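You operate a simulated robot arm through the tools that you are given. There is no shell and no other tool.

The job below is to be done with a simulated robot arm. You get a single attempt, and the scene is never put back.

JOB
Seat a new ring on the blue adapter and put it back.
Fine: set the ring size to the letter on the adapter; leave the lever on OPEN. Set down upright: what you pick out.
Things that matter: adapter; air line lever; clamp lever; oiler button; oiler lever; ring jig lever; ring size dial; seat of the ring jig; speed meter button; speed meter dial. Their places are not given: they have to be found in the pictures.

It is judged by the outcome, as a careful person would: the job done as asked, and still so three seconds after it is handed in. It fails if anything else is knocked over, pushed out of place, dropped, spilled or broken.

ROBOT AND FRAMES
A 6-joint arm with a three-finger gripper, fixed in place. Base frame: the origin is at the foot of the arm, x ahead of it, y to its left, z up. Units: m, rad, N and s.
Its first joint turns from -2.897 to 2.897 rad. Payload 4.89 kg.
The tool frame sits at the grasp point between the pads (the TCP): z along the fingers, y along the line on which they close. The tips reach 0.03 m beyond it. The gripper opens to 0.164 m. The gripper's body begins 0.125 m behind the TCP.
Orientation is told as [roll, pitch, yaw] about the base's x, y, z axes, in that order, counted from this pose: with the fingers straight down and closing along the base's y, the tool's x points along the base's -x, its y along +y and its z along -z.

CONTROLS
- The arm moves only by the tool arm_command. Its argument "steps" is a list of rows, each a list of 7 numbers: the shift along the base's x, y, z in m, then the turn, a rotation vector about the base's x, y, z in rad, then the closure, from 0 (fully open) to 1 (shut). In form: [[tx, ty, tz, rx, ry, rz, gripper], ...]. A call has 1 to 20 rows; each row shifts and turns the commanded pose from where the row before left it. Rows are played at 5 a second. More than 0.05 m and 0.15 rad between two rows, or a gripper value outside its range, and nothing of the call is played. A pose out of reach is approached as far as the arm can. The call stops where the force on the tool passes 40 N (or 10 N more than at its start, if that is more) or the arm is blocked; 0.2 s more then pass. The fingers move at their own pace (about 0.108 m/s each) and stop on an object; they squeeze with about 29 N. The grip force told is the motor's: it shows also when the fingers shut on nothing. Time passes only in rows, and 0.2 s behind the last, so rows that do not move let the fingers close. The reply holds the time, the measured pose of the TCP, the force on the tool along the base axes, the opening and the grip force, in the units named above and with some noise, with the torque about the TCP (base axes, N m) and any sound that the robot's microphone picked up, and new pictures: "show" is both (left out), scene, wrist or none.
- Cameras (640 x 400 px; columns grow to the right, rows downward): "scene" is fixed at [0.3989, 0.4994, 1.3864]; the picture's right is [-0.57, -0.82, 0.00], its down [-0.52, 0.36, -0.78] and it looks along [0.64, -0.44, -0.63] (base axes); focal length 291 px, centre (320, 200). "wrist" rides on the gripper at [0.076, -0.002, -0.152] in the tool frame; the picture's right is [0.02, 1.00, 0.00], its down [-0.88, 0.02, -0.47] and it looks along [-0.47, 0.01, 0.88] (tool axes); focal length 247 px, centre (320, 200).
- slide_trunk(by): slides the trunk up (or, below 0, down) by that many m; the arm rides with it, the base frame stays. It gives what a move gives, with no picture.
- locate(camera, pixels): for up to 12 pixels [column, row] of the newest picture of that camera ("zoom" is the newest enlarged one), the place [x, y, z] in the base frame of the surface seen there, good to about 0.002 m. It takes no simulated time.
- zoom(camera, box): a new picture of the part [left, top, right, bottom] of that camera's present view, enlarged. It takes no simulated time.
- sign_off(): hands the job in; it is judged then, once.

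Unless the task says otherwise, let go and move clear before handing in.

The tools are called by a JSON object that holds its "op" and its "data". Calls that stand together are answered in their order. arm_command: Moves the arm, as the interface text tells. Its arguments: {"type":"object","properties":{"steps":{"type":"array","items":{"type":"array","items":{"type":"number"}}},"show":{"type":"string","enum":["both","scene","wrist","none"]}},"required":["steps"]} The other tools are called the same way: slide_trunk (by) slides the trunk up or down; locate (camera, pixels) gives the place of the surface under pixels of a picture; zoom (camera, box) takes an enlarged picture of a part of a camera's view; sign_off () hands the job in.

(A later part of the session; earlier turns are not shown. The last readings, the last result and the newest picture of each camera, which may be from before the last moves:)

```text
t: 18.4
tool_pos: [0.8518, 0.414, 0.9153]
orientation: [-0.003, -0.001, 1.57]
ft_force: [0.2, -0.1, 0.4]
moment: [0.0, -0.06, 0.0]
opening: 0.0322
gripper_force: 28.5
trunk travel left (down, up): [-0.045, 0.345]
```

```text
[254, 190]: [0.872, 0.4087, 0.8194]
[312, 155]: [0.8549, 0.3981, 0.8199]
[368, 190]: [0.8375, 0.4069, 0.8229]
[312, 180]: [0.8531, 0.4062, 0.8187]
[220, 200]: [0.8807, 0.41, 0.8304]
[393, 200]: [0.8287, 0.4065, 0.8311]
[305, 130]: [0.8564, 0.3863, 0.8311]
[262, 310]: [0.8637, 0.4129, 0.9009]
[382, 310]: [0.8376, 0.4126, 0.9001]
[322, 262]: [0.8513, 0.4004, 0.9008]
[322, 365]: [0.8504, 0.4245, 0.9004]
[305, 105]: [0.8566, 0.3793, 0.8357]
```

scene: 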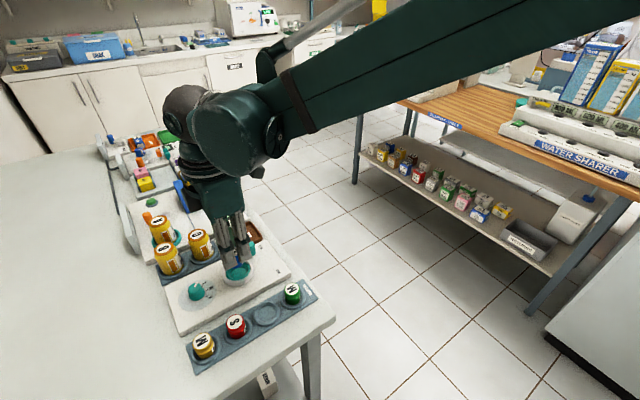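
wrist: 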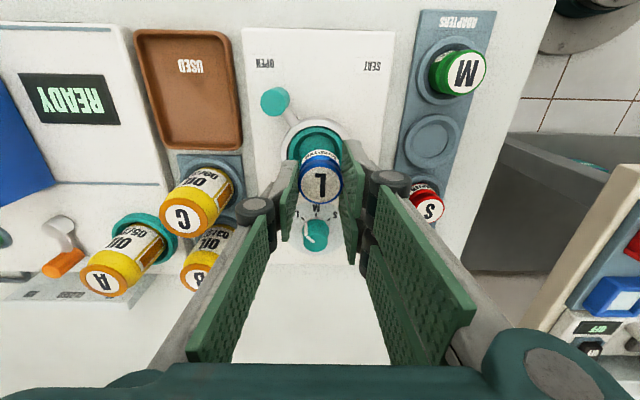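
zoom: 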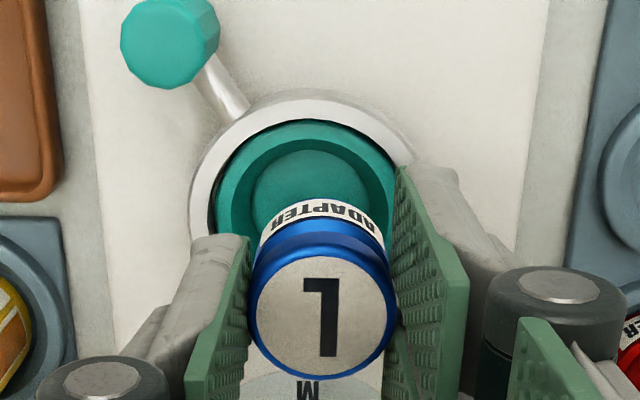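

The adapter axis is at about (0.8507, 0.4125) and the seat at (0.8547, 0.4135). I'll correct by +4 mm in x and +1 mm in y while lowering 2 cm, then check again.

{"op": "arm_command", "data": {"steps": [[0.0035, 0.001, 0, 0, 0, 0, 1.0], [0, 0, -0.01, 0, 0, 0, 1.0], [0, 0, -0.008, 0, 0, 0, 1.0], [0, 0, 0, 0, 0, 0, 1.0], [0, 0, 0, 0, 0, 0, 1.0]], "show": "wrist"}}

{"op": "zoom", "data": {"camera": "wrist", "box": [260, 90, 380, 210]}}

```text
t: 19.6
tool_pos: [0.8562, 0.4164, 0.8993]
orientation: [-0.004, -0.001, 1.571]
ft_force: [-0.6, 0.2, -0.5]
moment: [0.01, -0.05, 0.0]
opening: 0.0321
gripper_force: 29.2
trunk travel left (down, up): [-0.045, 0.345]
```

wrist: 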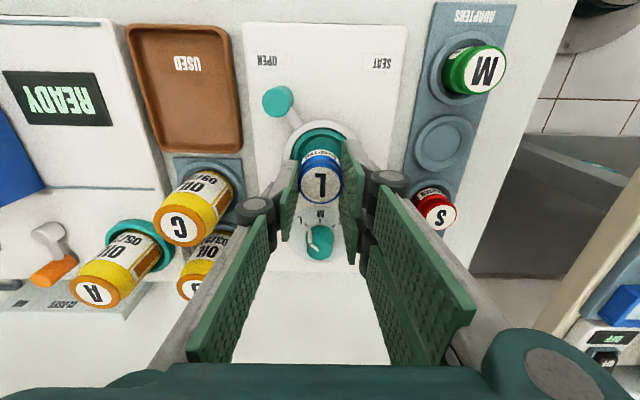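

```text
3.33 times, centred on (320, 150) of wrist
```

zoom: 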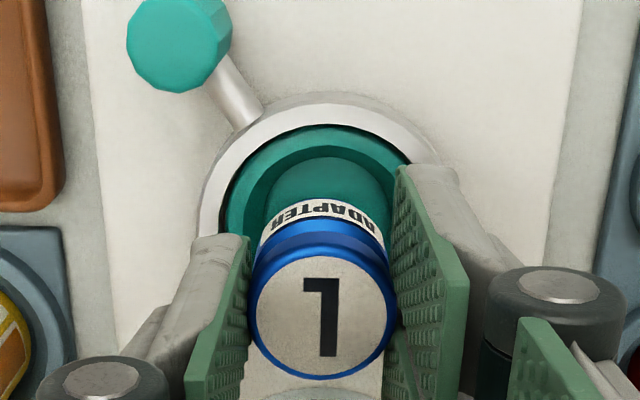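

{"op": "locate", "data": {"camera": "zoom", "pixels": [[228, 200], [262, 200], [330, 135], [328, 160], [262, 312], [382, 312], [322, 262], [322, 365], [330, 115], [205, 215], [270, 190], [402, 160]]}}

```text
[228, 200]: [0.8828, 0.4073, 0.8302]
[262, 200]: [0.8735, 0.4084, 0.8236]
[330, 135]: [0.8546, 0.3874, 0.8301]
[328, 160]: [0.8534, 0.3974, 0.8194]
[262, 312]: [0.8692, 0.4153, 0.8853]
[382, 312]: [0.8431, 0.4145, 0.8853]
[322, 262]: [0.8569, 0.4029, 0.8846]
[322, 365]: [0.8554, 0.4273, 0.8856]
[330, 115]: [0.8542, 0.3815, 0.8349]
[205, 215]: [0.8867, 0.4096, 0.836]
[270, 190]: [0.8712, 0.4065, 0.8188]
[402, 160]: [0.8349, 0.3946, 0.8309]
```

Now the adapter axis is near (0.8561, 0.4151) against a seat at (0.8547, 0.414), so I overshot slightly. I'll correct by -1.5 mm and -1 mm and hold still to verify.

{"op": "arm_command", "data": {"steps": [[-0.0016, -0.001, 0, 0, 0, 0, 1.0], [0, 0, -0.006, 0, 0, 0, 1.0], [0, 0, 0, 0, 0, 0, 1.0], [0, 0, 0, 0, 0, 0, 1.0]]}}

{"op": "zoom", "data": {"camera": "wrist", "box": [260, 90, 380, 210]}}

{"op": "locate", "data": {"camera": "zoom", "pixels": [[228, 200], [262, 200], [330, 140], [328, 160], [262, 312], [382, 312], [322, 262], [322, 365], [330, 120], [205, 215], [270, 190], [402, 160]]}}

{"op": "zoom", "data": {"camera": "scene", "box": [190, 220, 290, 300]}}

```text
t: 20.6
tool_pos: [0.8554, 0.414, 0.8927]
orientation: [-0.002, 0.0, 1.571]
ft_force: [0.6, -0.8, -0.8]
moment: [0.01, 0.02, -0.04]
opening: 0.032
gripper_force: 28.9
trunk travel left (down, up): [-0.045, 0.345]
```

scene: 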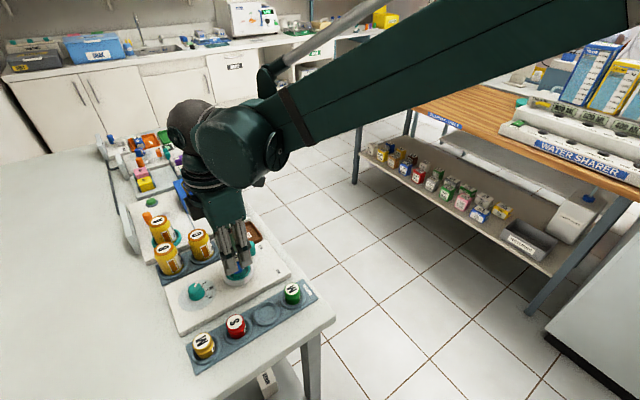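
wrist: 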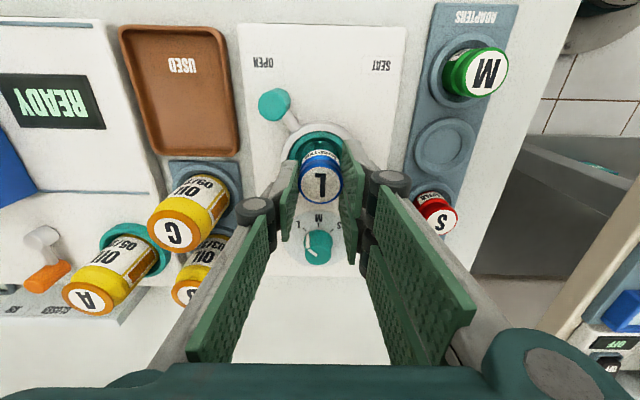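

```text
3.33 times, centred on (320, 150) of wrist
```

zoom: 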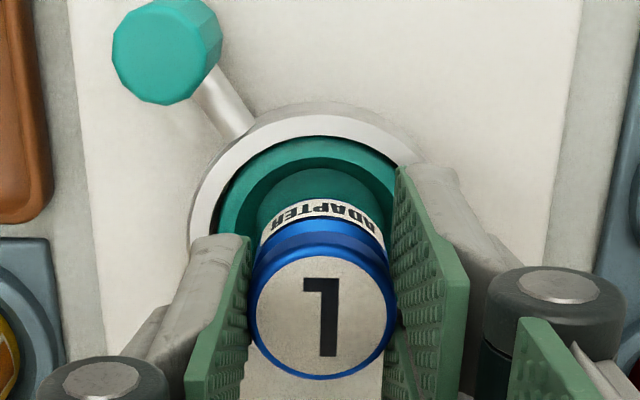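

```text
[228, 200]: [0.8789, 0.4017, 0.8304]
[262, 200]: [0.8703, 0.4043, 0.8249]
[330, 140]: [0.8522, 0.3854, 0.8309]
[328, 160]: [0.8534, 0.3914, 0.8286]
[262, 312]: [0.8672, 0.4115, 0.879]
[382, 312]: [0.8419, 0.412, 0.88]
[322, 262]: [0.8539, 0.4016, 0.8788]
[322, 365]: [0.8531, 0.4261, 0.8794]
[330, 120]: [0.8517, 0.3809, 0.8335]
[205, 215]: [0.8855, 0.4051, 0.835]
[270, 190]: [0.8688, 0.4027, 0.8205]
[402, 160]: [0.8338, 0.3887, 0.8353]
```

```text
5.00 times, centred on (240, 260) of scene
```

zoom: 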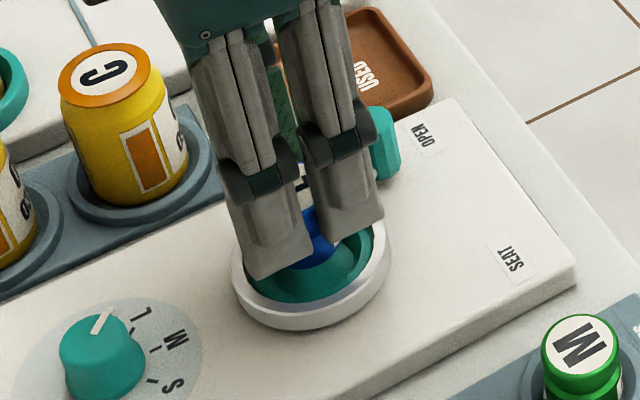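

The adapter axis (0.8546, 0.4138) now matches the seat centre. I'll lower it slowly 19 mm, watching the force.

{"op": "arm_command", "data": {"steps": [[0, 0, -0.005, 0, 0, 0, 1.0], [0, 0, -0.005, 0, 0, 0, 1.0], [0, 0, -0.005, 0, 0, 0, 1.0], [0, 0, -0.003, 0, 0, 0, 1.0], [0, 0, 0, 0, 0, 0, 1.0]]}}

{"op": "zoom", "data": {"camera": "wrist", "box": [260, 90, 380, 210]}}

{"op": "zoom", "data": {"camera": "scene", "box": [190, 220, 290, 300]}}

```text
t: 21.8
tool_pos: [0.8556, 0.4145, 0.8748]
orientation: [-0.002, -0.001, 1.571]
ft_force: [-0.4, -0.4, -1.2]
moment: [-0.02, -0.01, 0.0]
opening: 0.0322
gripper_force: 29.3
trunk travel left (down, up): [-0.045, 0.345]
```

scene: 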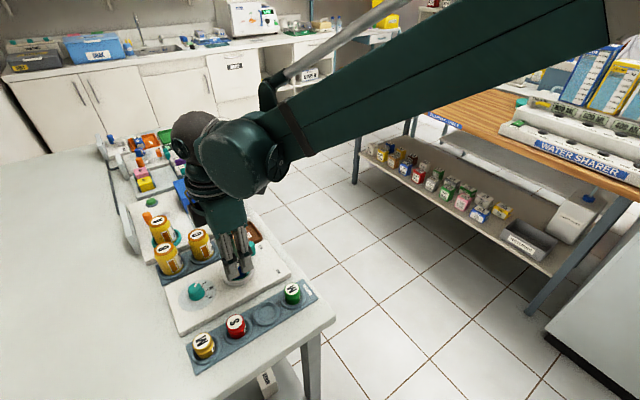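
wrist: 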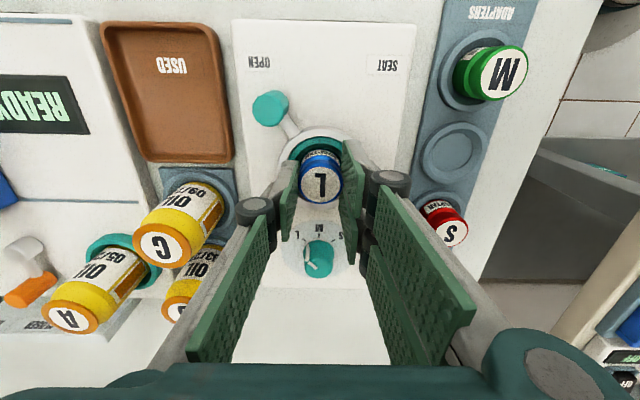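

```text
3.33 times, centred on (320, 150) of wrist
```

zoom: 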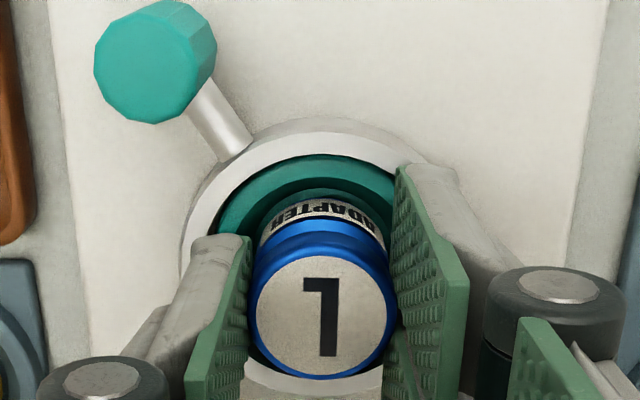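

```text
5.00 times, centred on (240, 260) of scene
```

zoom: 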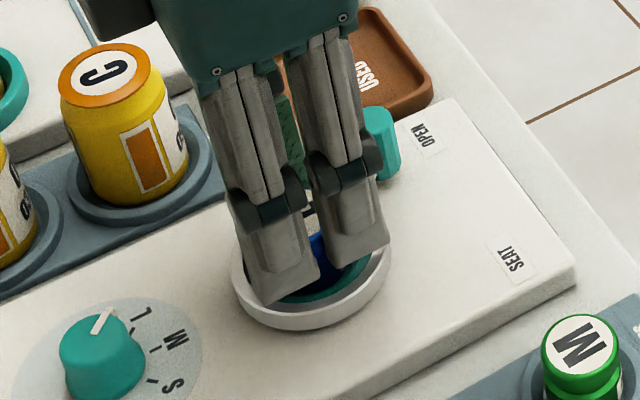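

There's no contact yet (force near zero, z 0.8748). I'll go down the last few millimetres in 1.5 mm steps.

{"op": "arm_command", "data": {"steps": [[0, 0, -0.0015, 0, 0, 0, 1.0], [0, 0, -0.0015, 0, 0, 0, 1.0], [0, 0, 0, 0, 0, 0, 1.0]], "show": "none"}}

```text
t: 22.6
tool_pos: [0.8558, 0.414, 0.8714]
orientation: [-0.002, -0.002, 1.57]
ft_force: [-0.2, 0.5, -1.0]
moment: [0.02, 0.0, 0.01]
opening: 0.0322
gripper_force: 29.0
trunk travel left (down, up): [-0.045, 0.345]
```

{"op": "arm_command", "data": {"steps": [[0, 0, -0.001, 0, 0, 0, 1.0], [0, 0, -0.001, 0, 0, 0, 1.0], [0, 0, 0, 0, 0, 0, 1.0]], "show": "wrist"}}

{"op": "zoom", "data": {"camera": "wrist", "box": [260, 90, 380, 210]}}

{"op": "zoom", "data": {"camera": "scene", "box": [190, 220, 290, 300]}}

```text
t: 23.4
tool_pos: [0.856, 0.4143, 0.8704]
orientation: [-0.002, -0.002, 1.571]
ft_force: [-3.2, 2.6, 11.7]
moment: [0.09, 0.08, 0.01]
opening: 0.0325
gripper_force: 28.8
trunk travel left (down, up): [-0.045, 0.345]
```

wrist: 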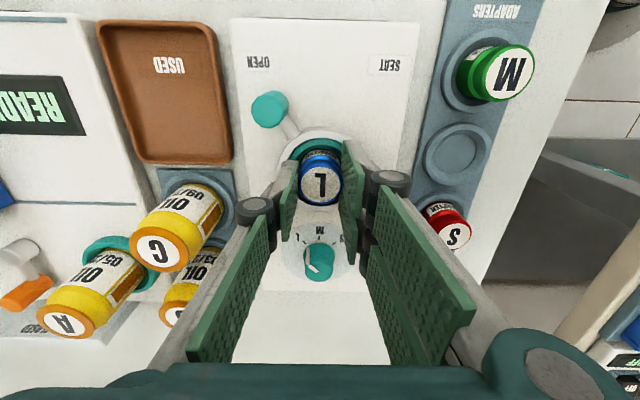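

```text
3.33 times, centred on (320, 150) of wrist
```

zoom: 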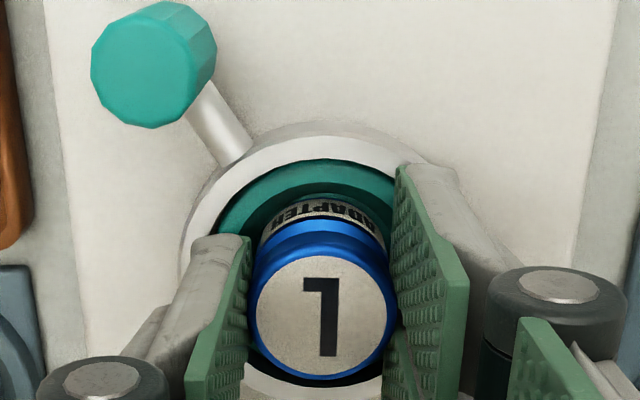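

```text
5.00 times, centred on (240, 260) of scene
```

zoom: 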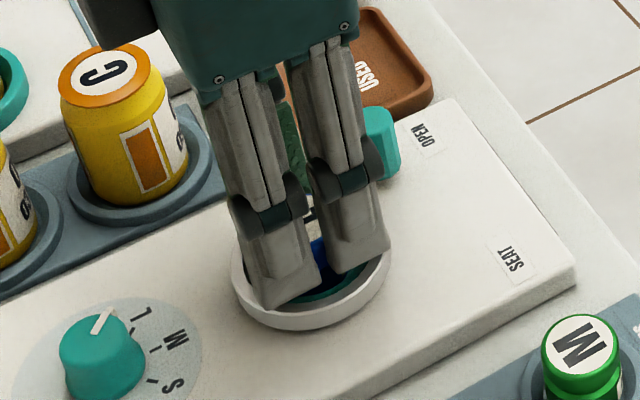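

The force rose to about 12 N at z 0.8704, which matches the adapter standing on the seat floor. I'll open the fingers, rise clear and look.

{"op": "arm_command", "data": {"steps": [[0, 0, 0.0005, 0, 0, 0, 0.8], [0, 0, 0, 0, 0, 0, 0.7], [0, 0, 0, 0, 0, 0, 0.6], [0, 0, 0.015, 0, 0, 0, 0.6], [0, 0, 0.03, 0, 0, 0, 0.6], [0, 0, 0.03, 0, 0, 0, 0.6], [0, 0, 0, 0, 0, 0, 0.6]]}}

{"op": "zoom", "data": {"camera": "wrist", "box": [240, 60, 380, 200]}}

{"op": "zoom", "data": {"camera": "scene", "box": [190, 220, 290, 300]}}

```text
t: 25.0
tool_pos: [0.8574, 0.4137, 0.9435]
orientation: [0.0, -0.001, 1.571]
ft_force: [0.7, -0.1, -0.4]
moment: [-0.04, 0.04, -0.03]
opening: 0.0654
gripper_force: 0.0
trunk travel left (down, up): [-0.045, 0.345]
```

scene: 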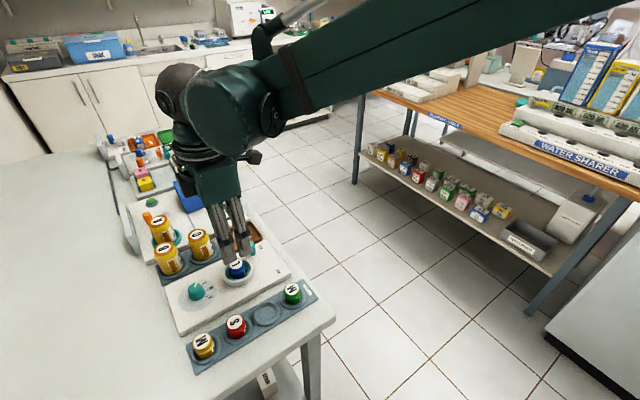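
wrist: 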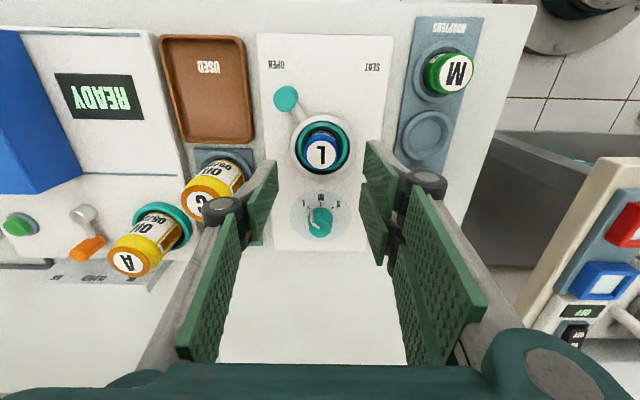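

```text
2.86 times, centred on (310, 130) of wrist
```

zoom: 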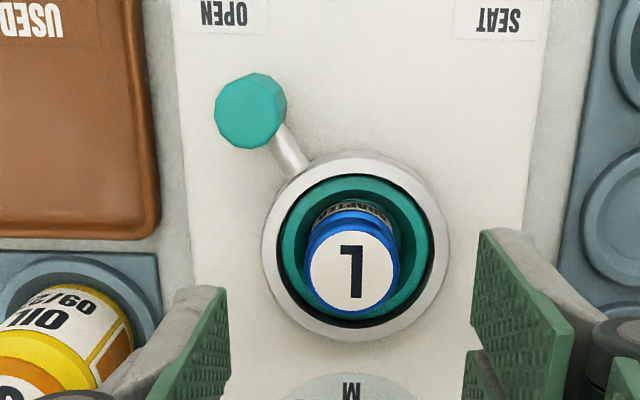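

```text
5.00 times, centred on (240, 260) of scene
```

zoom: 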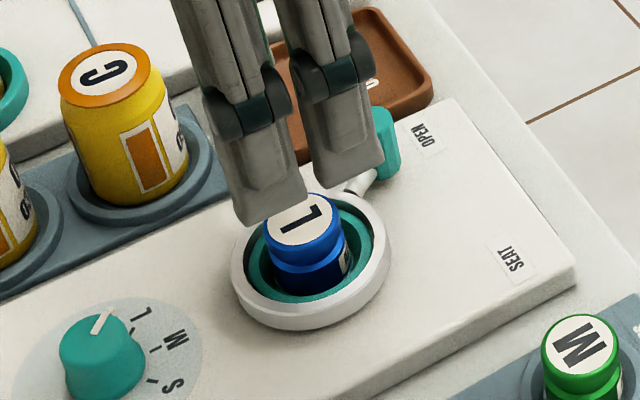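

The adapter stands upright in the seat. I'll now measure the lever handle, its arm and the adapter from this view.

{"op": "zoom", "data": {"camera": "wrist", "box": [240, 60, 380, 200]}}

{"op": "locate", "data": {"camera": "zoom", "pixels": [[251, 110], [222, 110], [282, 100], [250, 80], [250, 140], [290, 150], [300, 165], [352, 237], [352, 305], [308, 270], [395, 270], [352, 270]]}}

{"op": "locate", "data": {"camera": "scene", "pixels": [[250, 243], [250, 250], [253, 255], [277, 272], [267, 246], [240, 233]]}}

```text
2.86 times, centred on (310, 130) of wrist
```

zoom: 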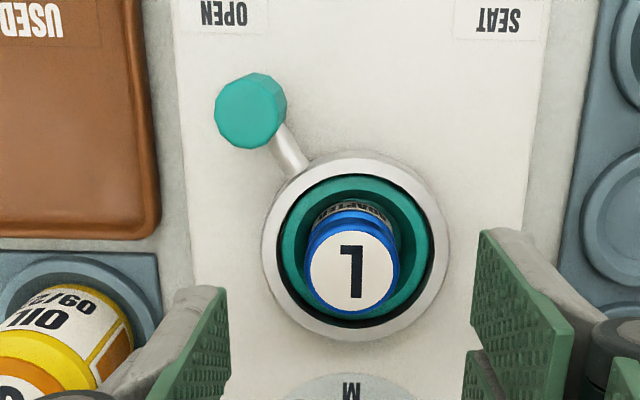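

```text
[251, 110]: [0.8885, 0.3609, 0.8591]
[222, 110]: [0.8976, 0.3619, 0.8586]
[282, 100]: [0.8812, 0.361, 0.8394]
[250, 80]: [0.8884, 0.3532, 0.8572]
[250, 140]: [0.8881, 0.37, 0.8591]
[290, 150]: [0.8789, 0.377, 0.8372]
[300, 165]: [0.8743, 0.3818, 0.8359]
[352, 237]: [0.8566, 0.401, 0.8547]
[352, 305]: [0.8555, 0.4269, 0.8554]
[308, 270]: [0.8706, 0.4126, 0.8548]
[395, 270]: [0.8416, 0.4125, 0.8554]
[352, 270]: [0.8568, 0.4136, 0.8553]
```

```text
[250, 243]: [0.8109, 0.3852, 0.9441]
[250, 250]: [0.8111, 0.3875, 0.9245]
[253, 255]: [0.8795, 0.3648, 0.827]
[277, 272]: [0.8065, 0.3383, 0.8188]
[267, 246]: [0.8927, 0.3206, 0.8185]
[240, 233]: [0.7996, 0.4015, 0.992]
```

The handle's top is at (0.8885, 0.3615, 0.859), about 62 mm from the pivot, so SEAT should lie near (0.8215, 0.3615). I'll shut the gripper and place it on the +x side of the handle, ready to push toward SEAT.

{"op": "arm_command", "data": {"steps": [[0, 0, 0, 0, 0, 0, 1.0], [0.023, -0.019, 0, 0, 0, 0, 1.0], [0.023, -0.019, 0, 0, 0, 0, 1.0], [0.023, -0.019, 0, 0, 0, 0, 1.0], [0, 0, -0.02, 0, 0, 0, 1.0], [0, 0, 0, 0, 0, 0, 1.0]]}}

{"op": "zoom", "data": {"camera": "wrist", "box": [250, 90, 430, 220]}}

{"op": "zoom", "data": {"camera": "scene", "box": [190, 200, 310, 300]}}

```text
t: 26.4
tool_pos: [0.9233, 0.3567, 0.9223]
orientation: [-0.003, 0.0, 1.572]
ft_force: [-1.6, -0.2, 1.0]
moment: [-0.02, -0.02, -0.03]
opening: 0.0002
gripper_force: 29.0
trunk travel left (down, up): [-0.045, 0.345]
```

scene: 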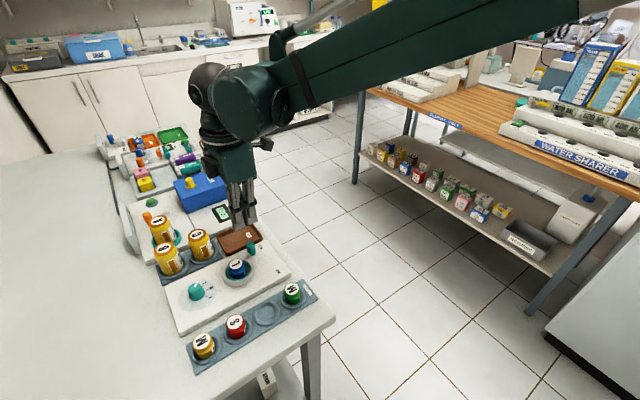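
wrist: 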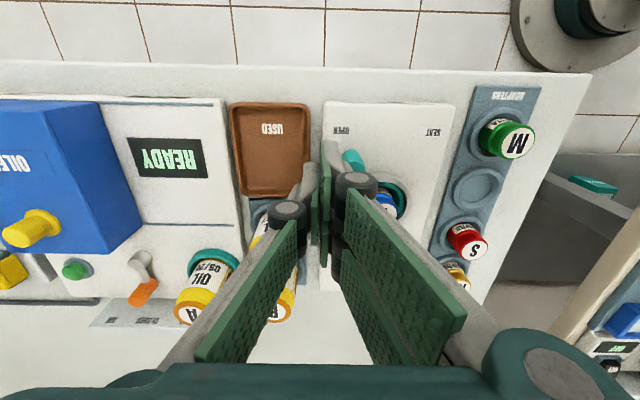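

```text
3.08 times, centred on (340, 155) of wrist
```

zoom: 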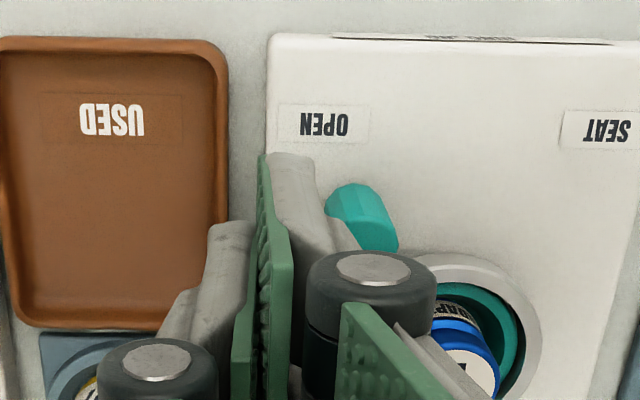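

```text
4.00 times, centred on (250, 250) of scene
```

zoom: 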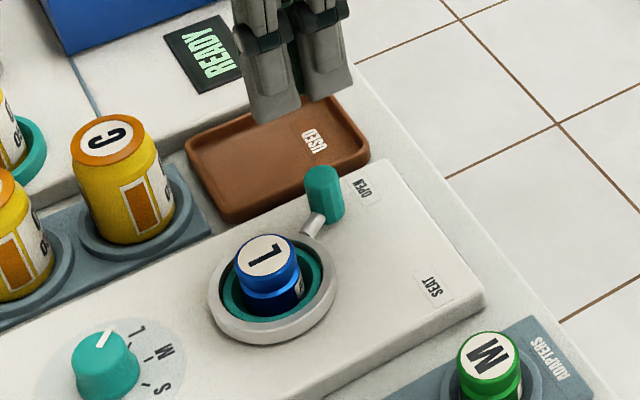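

The shut fingers are over the gap between the handle and the USED tray. I'll lower them so the tips are at handle height, still on its +x side.

{"op": "arm_command", "data": {"steps": [[0, 0, -0.02, 0, 0, 0, 1.0], [0, 0, -0.015, 0, 0, 0, 1.0], [0, 0, -0.013, 0, 0, 0, 1.0], [0, 0, 0, 0, 0, 0, 1.0]]}}

{"op": "zoom", "data": {"camera": "wrist", "box": [250, 90, 430, 220]}}

{"op": "zoom", "data": {"camera": "scene", "box": [190, 200, 310, 300]}}

```text
t: 27.4
tool_pos: [0.9241, 0.3555, 0.8765]
orientation: [-0.001, 0.001, 1.572]
ft_force: [0.2, -0.2, 0.7]
moment: [-0.03, -0.04, 0.01]
opening: 0.0001
gripper_force: 29.2
trunk travel left (down, up): [-0.045, 0.345]
```

scene: 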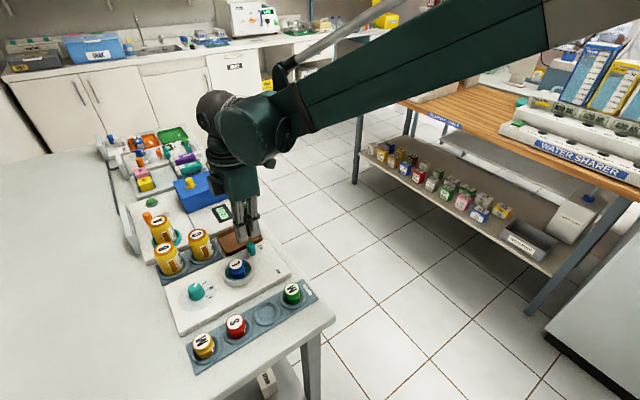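
wrist: 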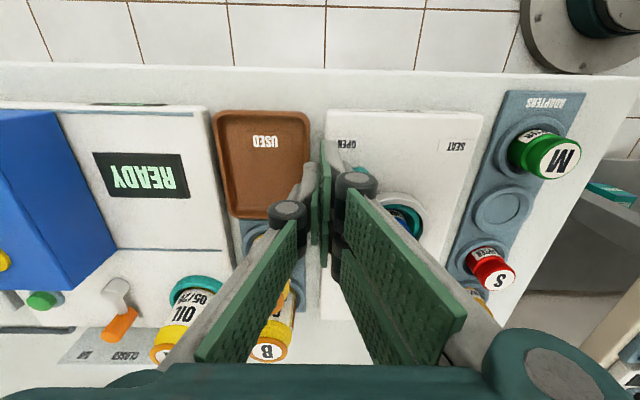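

```text
3.08 times, centred on (340, 155) of wrist
```

zoom: 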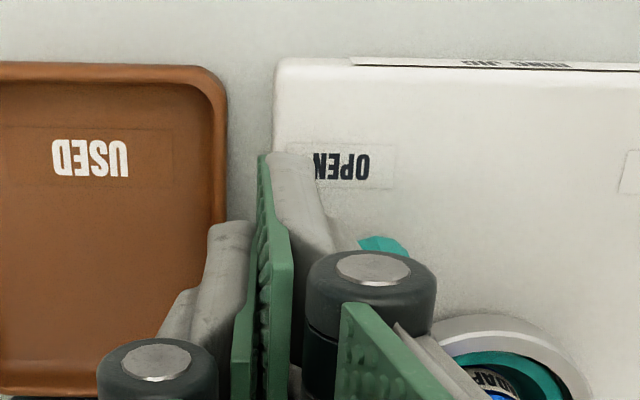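

```text
4.00 times, centred on (250, 250) of scene
```

zoom: 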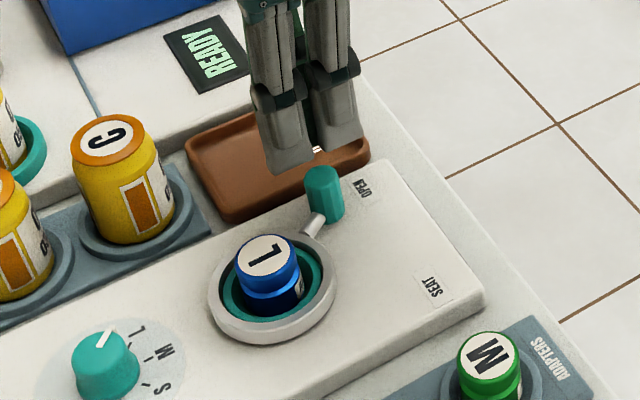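

The tips are at about z 0.8465, next to the handle. I'll lower 3 mm more and push along -x toward SEAT in small steps.

{"op": "arm_command", "data": {"steps": [[0, 0, -0.003, 0, 0, 0, 1.0], [-0.01, 0, 0, 0, 0, 0, 1.0], [-0.008, 0, 0, 0, 0, 0, 1.0], [-0.008, 0, 0, 0, 0, 0, 1.0], [-0.008, 0, 0, 0, 0, 0, 1.0], [-0.008, 0, 0, 0, 0, 0, 1.0], [-0.008, 0, 0, 0, 0, 0, 1.0], [0, 0, 0, 0, 0, 0, 1.0]]}}

{"op": "zoom", "data": {"camera": "scene", "box": [190, 200, 310, 300]}}

```text
t: 29.2
tool_pos: [0.876, 0.357, 0.8737]
orientation: [-0.002, 0.0, 1.569]
ft_force: [0.2, -0.3, -0.4]
moment: [-0.01, 0.01, 0.04]
opening: 0.0
gripper_force: 28.9
trunk travel left (down, up): [-0.045, 0.345]
```

scene: 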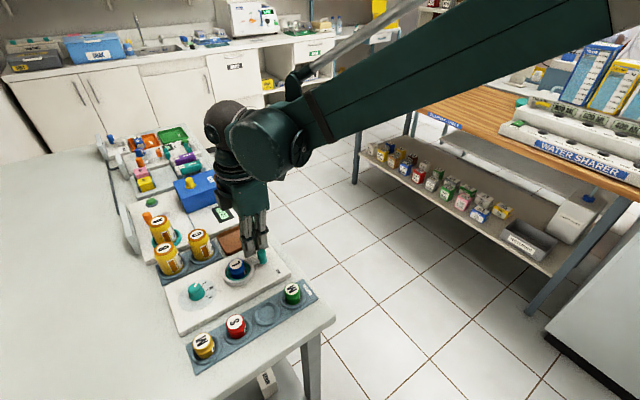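
wrist: 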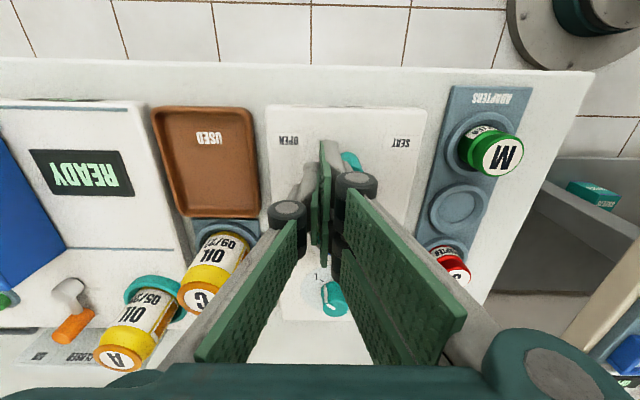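

```text
4.00 times, centred on (250, 250) of scene
```

zoom: 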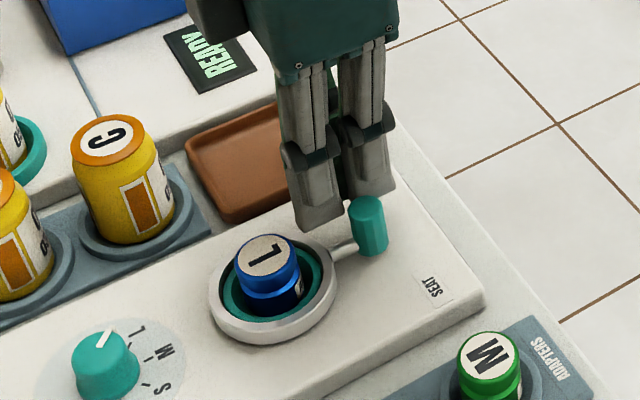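

The lever is following smoothly with no resistance. I'll keep pushing toward SEAT.

{"op": "arm_command", "data": {"steps": [[-0.008, 0, 0, 0, 0, 0, 1.0], [-0.008, 0, 0, 0, 0, 0, 1.0], [-0.008, 0, 0, 0, 0, 0, 1.0], [-0.006, 0, 0, 0, 0, 0, 1.0], [-0.004, 0, 0, 0, 0, 0, 1.0], [0, 0, 0, 0, 0, 0, 1.0]]}}

{"op": "zoom", "data": {"camera": "scene", "box": [190, 200, 310, 300]}}

{"op": "zoom", "data": {"camera": "wrist", "box": [270, 90, 450, 220]}}

```text
t: 30.6
tool_pos: [0.8411, 0.3585, 0.8736]
orientation: [-0.002, 0.001, 1.57]
ft_force: [11.2, 1.6, 2.8]
moment: [0.06, -0.13, -0.14]
opening: 0.0
gripper_force: 28.7
trunk travel left (down, up): [-0.045, 0.345]
```

scene: 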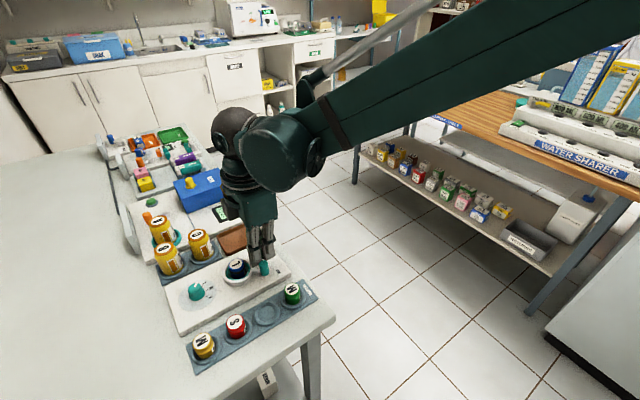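
wrist: 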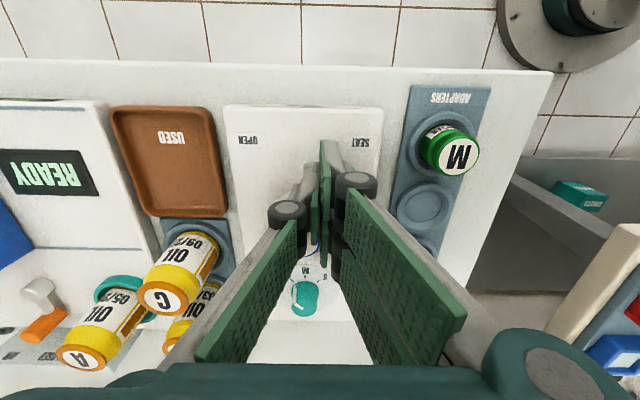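

```text
4.00 times, centred on (250, 250) of scene
```

zoom: 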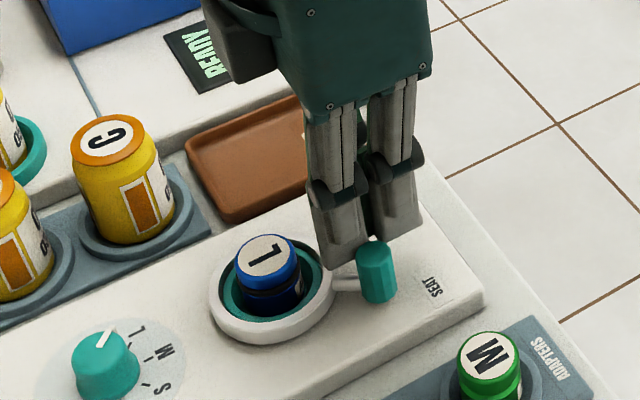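

```text
3.08 times, centred on (360, 155) of wrist
```

zoom: 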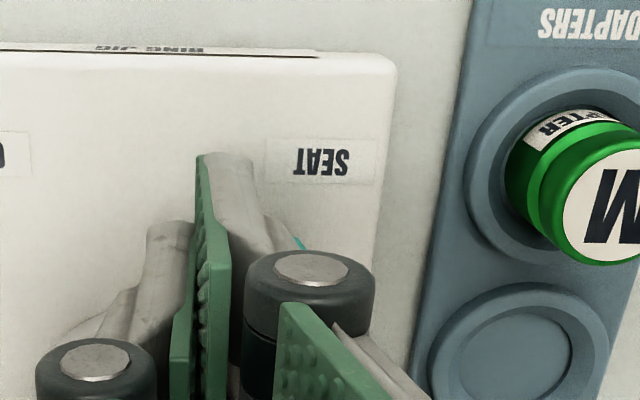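

A force of 11 N in +x suggests the lever has met its stop near SEAT. I'll locate the handle to confirm its angle.

{"op": "zoom", "data": {"camera": "scene", "box": [220, 235, 300, 285]}}

{"op": "locate", "data": {"camera": "scene", "pixels": [[264, 263], [262, 268], [266, 268], [256, 270], [274, 271], [297, 273], [282, 262]]}}

```text
8.00 times, centred on (260, 260) of scene
```

zoom: 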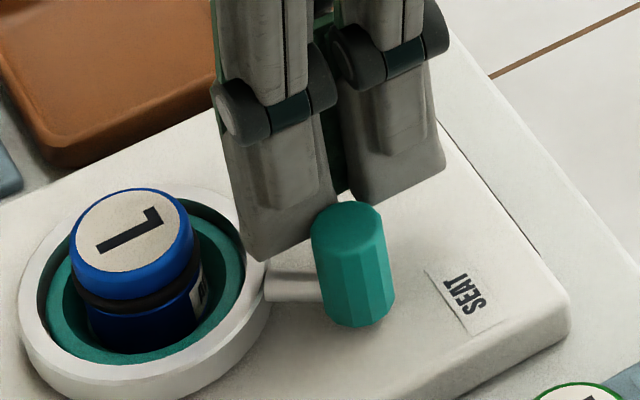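

```text
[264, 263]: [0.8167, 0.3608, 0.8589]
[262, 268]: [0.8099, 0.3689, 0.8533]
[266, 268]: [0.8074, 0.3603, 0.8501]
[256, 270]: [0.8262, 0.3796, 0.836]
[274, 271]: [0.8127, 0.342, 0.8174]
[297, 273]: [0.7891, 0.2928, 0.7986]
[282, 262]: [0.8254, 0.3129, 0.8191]
```

A dark ring is now visible in the adapter's groove at zoom pixel (135,300), and the handle is at (0.8167, 0.361) by SEAT. I'll back off, lift over the handle to its -x side, and get ready to push it back to OPEN.

{"op": "arm_command", "data": {"steps": [[0.004, 0, 0, 0, 0, 0, 1.0], [0, 0, 0.025, 0, 0, 0, 1.0], [0, 0, 0.025, 0, 0, 0, 1.0], [-0.03, 0, 0, 0, 0, 0, 1.0], [-0.028, 0, 0, 0, 0, 0, 1.0], [0, 0, 0, 0, 0, 0, 1.0]]}}

{"op": "zoom", "data": {"camera": "scene", "box": [190, 200, 310, 300]}}

{"op": "zoom", "data": {"camera": "wrist", "box": [210, 90, 390, 240]}}

```text
t: 32.0
tool_pos: [0.7853, 0.3583, 0.9222]
orientation: [-0.003, 0.0, 1.571]
ft_force: [1.0, -1.0, -0.4]
moment: [0.01, 0.01, 0.0]
opening: 0.0
gripper_force: 28.8
trunk travel left (down, up): [-0.045, 0.345]
```

scene: 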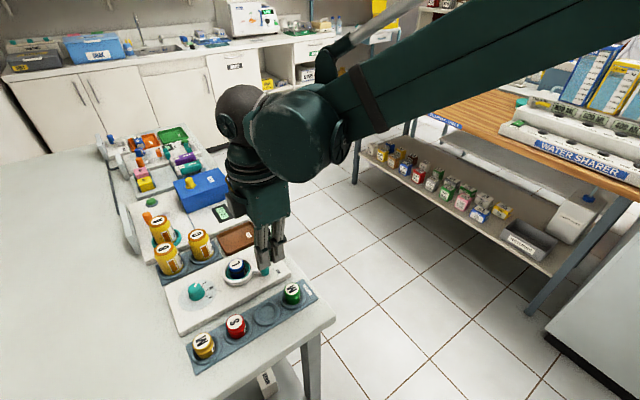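
wrist: 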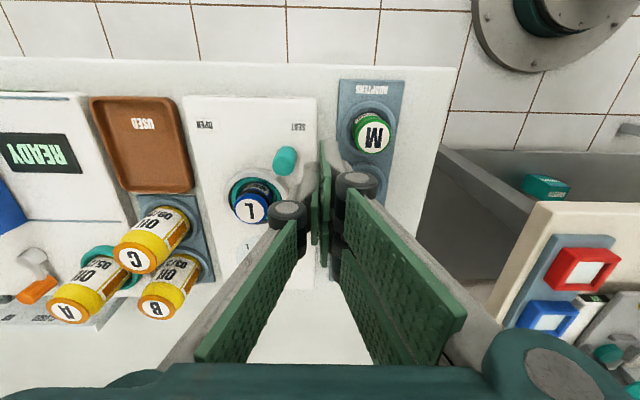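

```text
4.00 times, centred on (250, 250) of scene
```

zoom: 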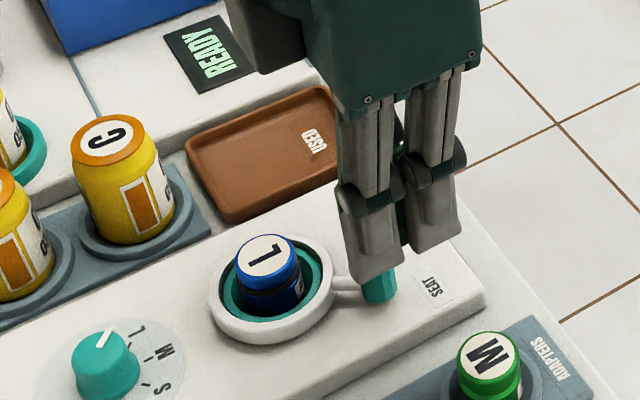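

```text
2.67 times, centred on (300, 165) of wrist
```

zoom: 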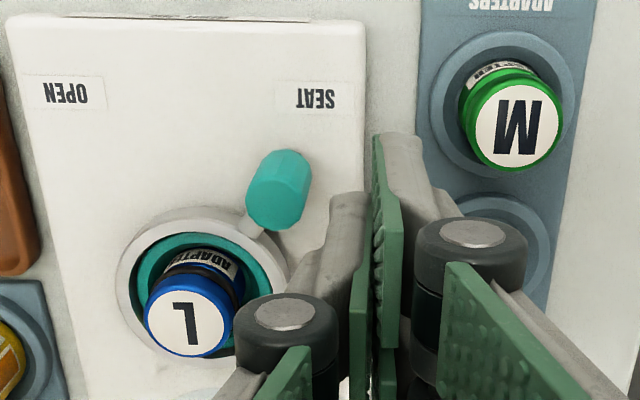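

The ring (dark band at zoom pixel (210,275)) sits on the adapter and the lever rests by SEAT. I'll measure the handle before lowering on its -x side.

{"op": "locate", "data": {"camera": "zoom", "pixels": [[270, 205], [295, 165], [300, 200], [285, 180], [255, 230], [187, 325], [150, 325], [228, 325], [187, 280], [187, 352]]}}

```text
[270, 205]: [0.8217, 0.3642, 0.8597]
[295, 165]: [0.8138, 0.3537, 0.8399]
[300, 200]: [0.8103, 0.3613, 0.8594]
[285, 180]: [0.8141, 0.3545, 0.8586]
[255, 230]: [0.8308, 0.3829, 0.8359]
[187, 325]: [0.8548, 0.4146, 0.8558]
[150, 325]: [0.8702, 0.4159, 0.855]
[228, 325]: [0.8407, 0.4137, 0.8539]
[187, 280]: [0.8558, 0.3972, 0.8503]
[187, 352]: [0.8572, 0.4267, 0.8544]
```

The handle is at (0.819, 0.362), about 15 mm from the finger face. I'll lower and push along +x toward OPEN.

{"op": "arm_command", "data": {"steps": [[0, 0, -0.02, 0, 0, 0, 1.0], [0, 0, -0.02, 0, 0, 0, 1.0], [0, 0, -0.009, 0, 0, 0, 1.0], [0.008, 0, 0, 0, 0, 0, 1.0], [0.008, 0, 0, 0, 0, 0, 1.0], [0.008, 0, 0, 0, 0, 0, 1.0], [0.008, 0, 0, 0, 0, 0, 1.0], [0.008, 0, 0, 0, 0, 0, 1.0], [0.008, 0, 0, 0, 0, 0, 1.0], [0.008, 0, 0, 0, 0, 0, 1.0], [0, 0, 0, 0, 0, 0, 1.0]]}}

{"op": "zoom", "data": {"camera": "scene", "box": [190, 200, 310, 300]}}

```text
t: 34.4
tool_pos: [0.8429, 0.3571, 0.876]
orientation: [-0.001, 0.001, 1.57]
ft_force: [-0.3, 0.0, 0.0]
moment: [0.0, -0.03, 0.0]
opening: 0.0
gripper_force: 29.0
trunk travel left (down, up): [-0.045, 0.345]
```

scene: 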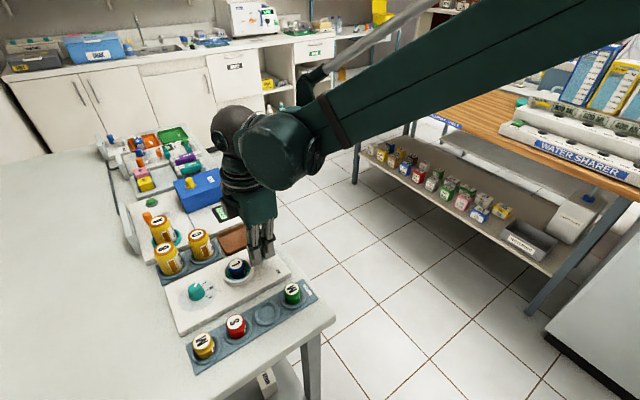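
wrist: 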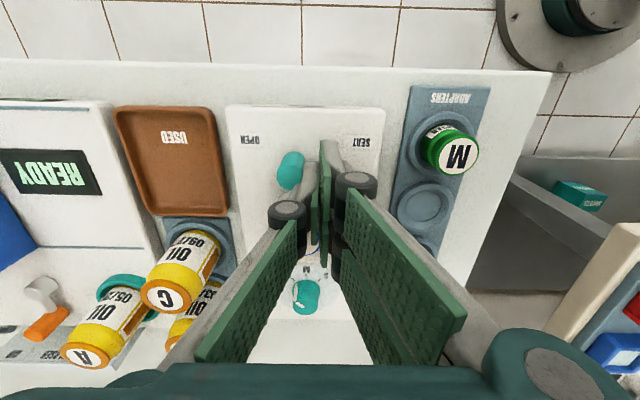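

```text
4.00 times, centred on (250, 250) of scene
```

zoom: 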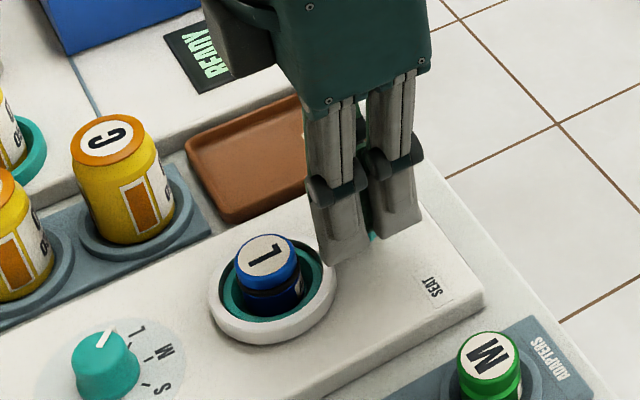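

The lever is moving back without resistance (handle at wrist pixel (292,168)). I'll push on until it meets its OPEN stop.

{"op": "arm_command", "data": {"steps": [[0.008, 0, 0, 0, 0, 0, 1.0], [0.008, 0, 0, 0, 0, 0, 1.0], [0.006, 0, 0, 0, 0, 0, 1.0], [0.004, 0, 0, 0, 0, 0, 1.0], [0, 0, 0, 0, 0, 0, 1.0]]}}

{"op": "zoom", "data": {"camera": "wrist", "box": [210, 90, 390, 240]}}

{"op": "zoom", "data": {"camera": "scene", "box": [190, 200, 310, 300]}}

```text
t: 35.6
tool_pos: [0.8698, 0.3563, 0.8748]
orientation: [-0.003, 0.0, 1.569]
ft_force: [-9.1, -1.5, -2.5]
moment: [-0.05, 0.18, 0.03]
opening: 0.0
gripper_force: 29.1
trunk travel left (down, up): [-0.045, 0.345]
```

scene: 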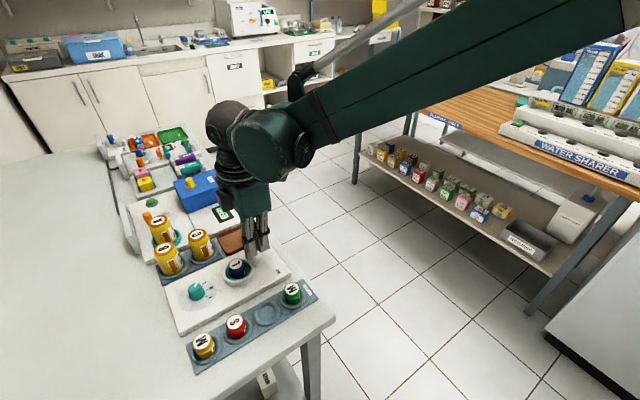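
wrist: 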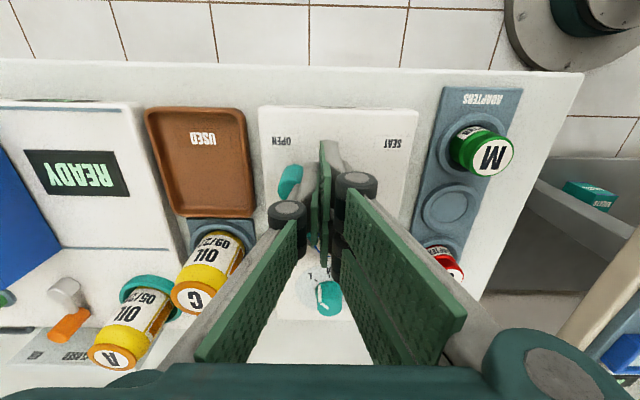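

```text
2.67 times, centred on (300, 165) of wrist
```

zoom: 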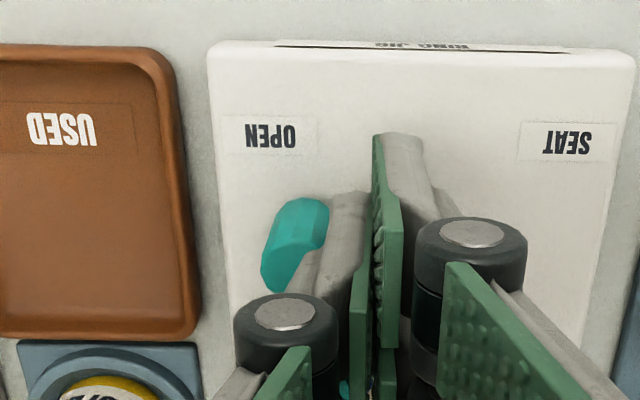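

```text
4.00 times, centred on (250, 250) of scene
```

zoom: 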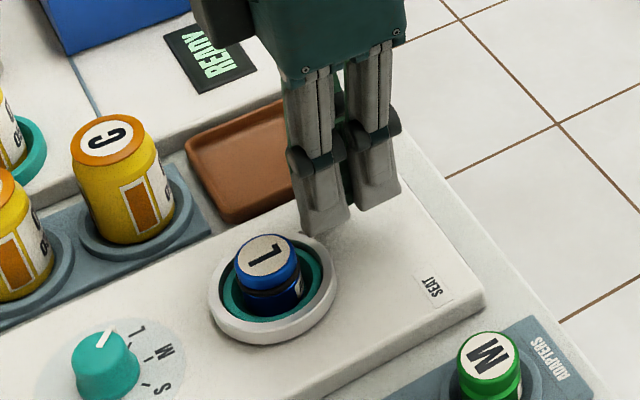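

The -9 N reading shows the lever against its OPEN stop. I'll back off, rise, and check the lever and adapter from above.

{"op": "arm_command", "data": {"steps": [[-0.006, 0, 0, 0, 0, 0, 1.0], [0, 0, 0.03, 0, 0, 0, 1.0], [0, 0, 0.04, 0, 0, 0, 1.0], [-0.004, 0.028, 0, 0, 0, 0, 0.8], [-0.004, 0.029, 0, 0, 0, 0, 0.6], [0, 0, 0, 0, 0, 0, 0.6], [0, 0, 0, 0, 0, 0, 0.6]]}}

{"op": "zoom", "data": {"camera": "wrist", "box": [240, 60, 380, 200]}}

{"op": "zoom", "data": {"camera": "scene", "box": [190, 220, 290, 300]}}

```text
t: 37.2
tool_pos: [0.8523, 0.412, 0.9422]
orientation: [0.0, -0.001, 1.57]
ft_force: [-0.1, -0.2, -0.3]
moment: [-0.02, 0.0, 0.02]
opening: 0.0655
gripper_force: 0.1
trunk travel left (down, up): [-0.045, 0.345]
```

scene: 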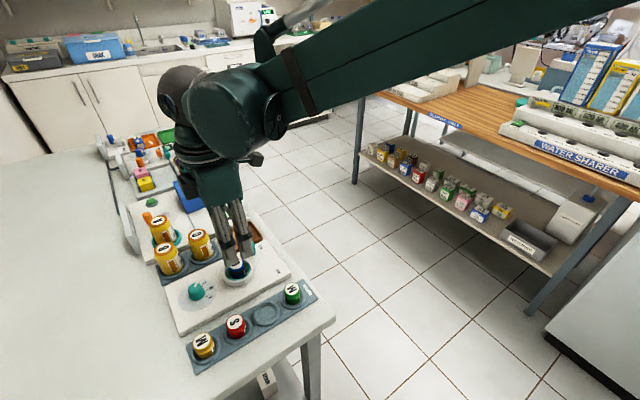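
wrist: 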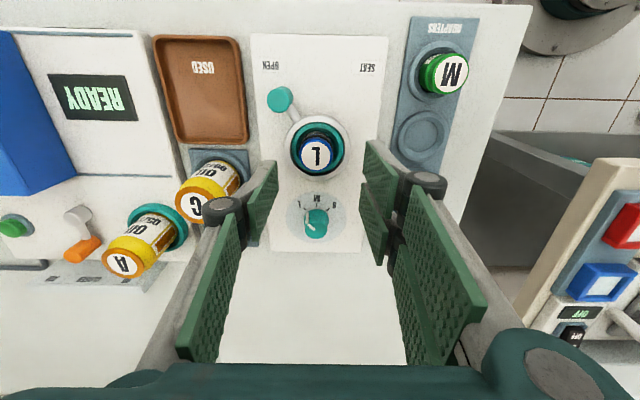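

```text
2.86 times, centred on (310, 130) of wrist
```

zoom: 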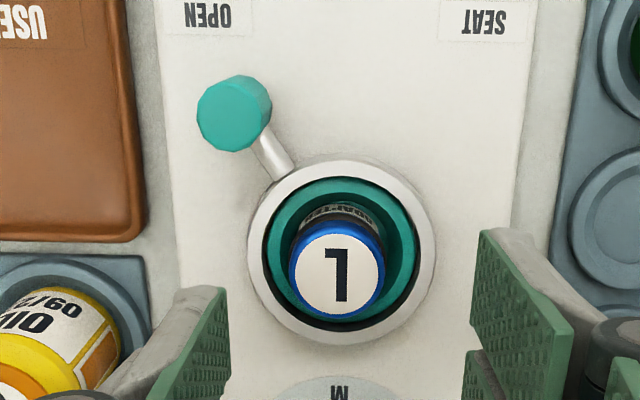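

```text
5.00 times, centred on (240, 260) of scene
```

zoom: 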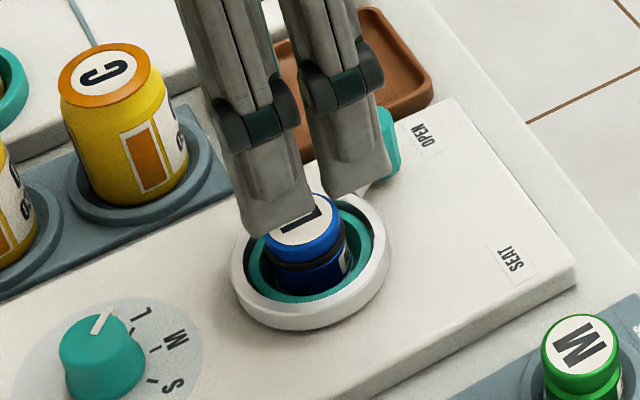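

The lever is back at OPEN and the adapter shows its new dark ring. I'll measure the handle and adapter positions for the pickup.

{"op": "zoom", "data": {"camera": "wrist", "box": [240, 60, 380, 200]}}

{"op": "locate", "data": {"camera": "zoom", "pixels": [[232, 115], [205, 115], [255, 115], [337, 240], [337, 308], [294, 275], [380, 275], [337, 275], [215, 15], [483, 20]]}}

```text
2.86 times, centred on (310, 130) of wrist
```

zoom: 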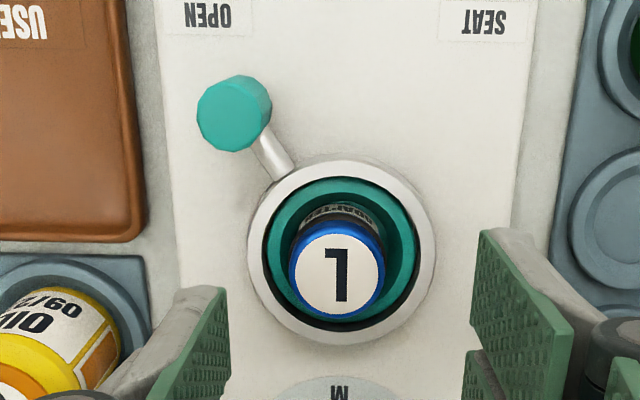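

```text
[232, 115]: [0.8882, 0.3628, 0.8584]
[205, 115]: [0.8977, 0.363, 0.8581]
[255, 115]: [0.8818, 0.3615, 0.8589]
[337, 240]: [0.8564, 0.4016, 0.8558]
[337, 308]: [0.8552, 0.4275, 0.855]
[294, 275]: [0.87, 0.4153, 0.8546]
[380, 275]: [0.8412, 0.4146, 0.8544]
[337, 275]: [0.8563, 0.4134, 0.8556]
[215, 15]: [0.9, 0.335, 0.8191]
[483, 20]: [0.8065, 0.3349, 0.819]
```

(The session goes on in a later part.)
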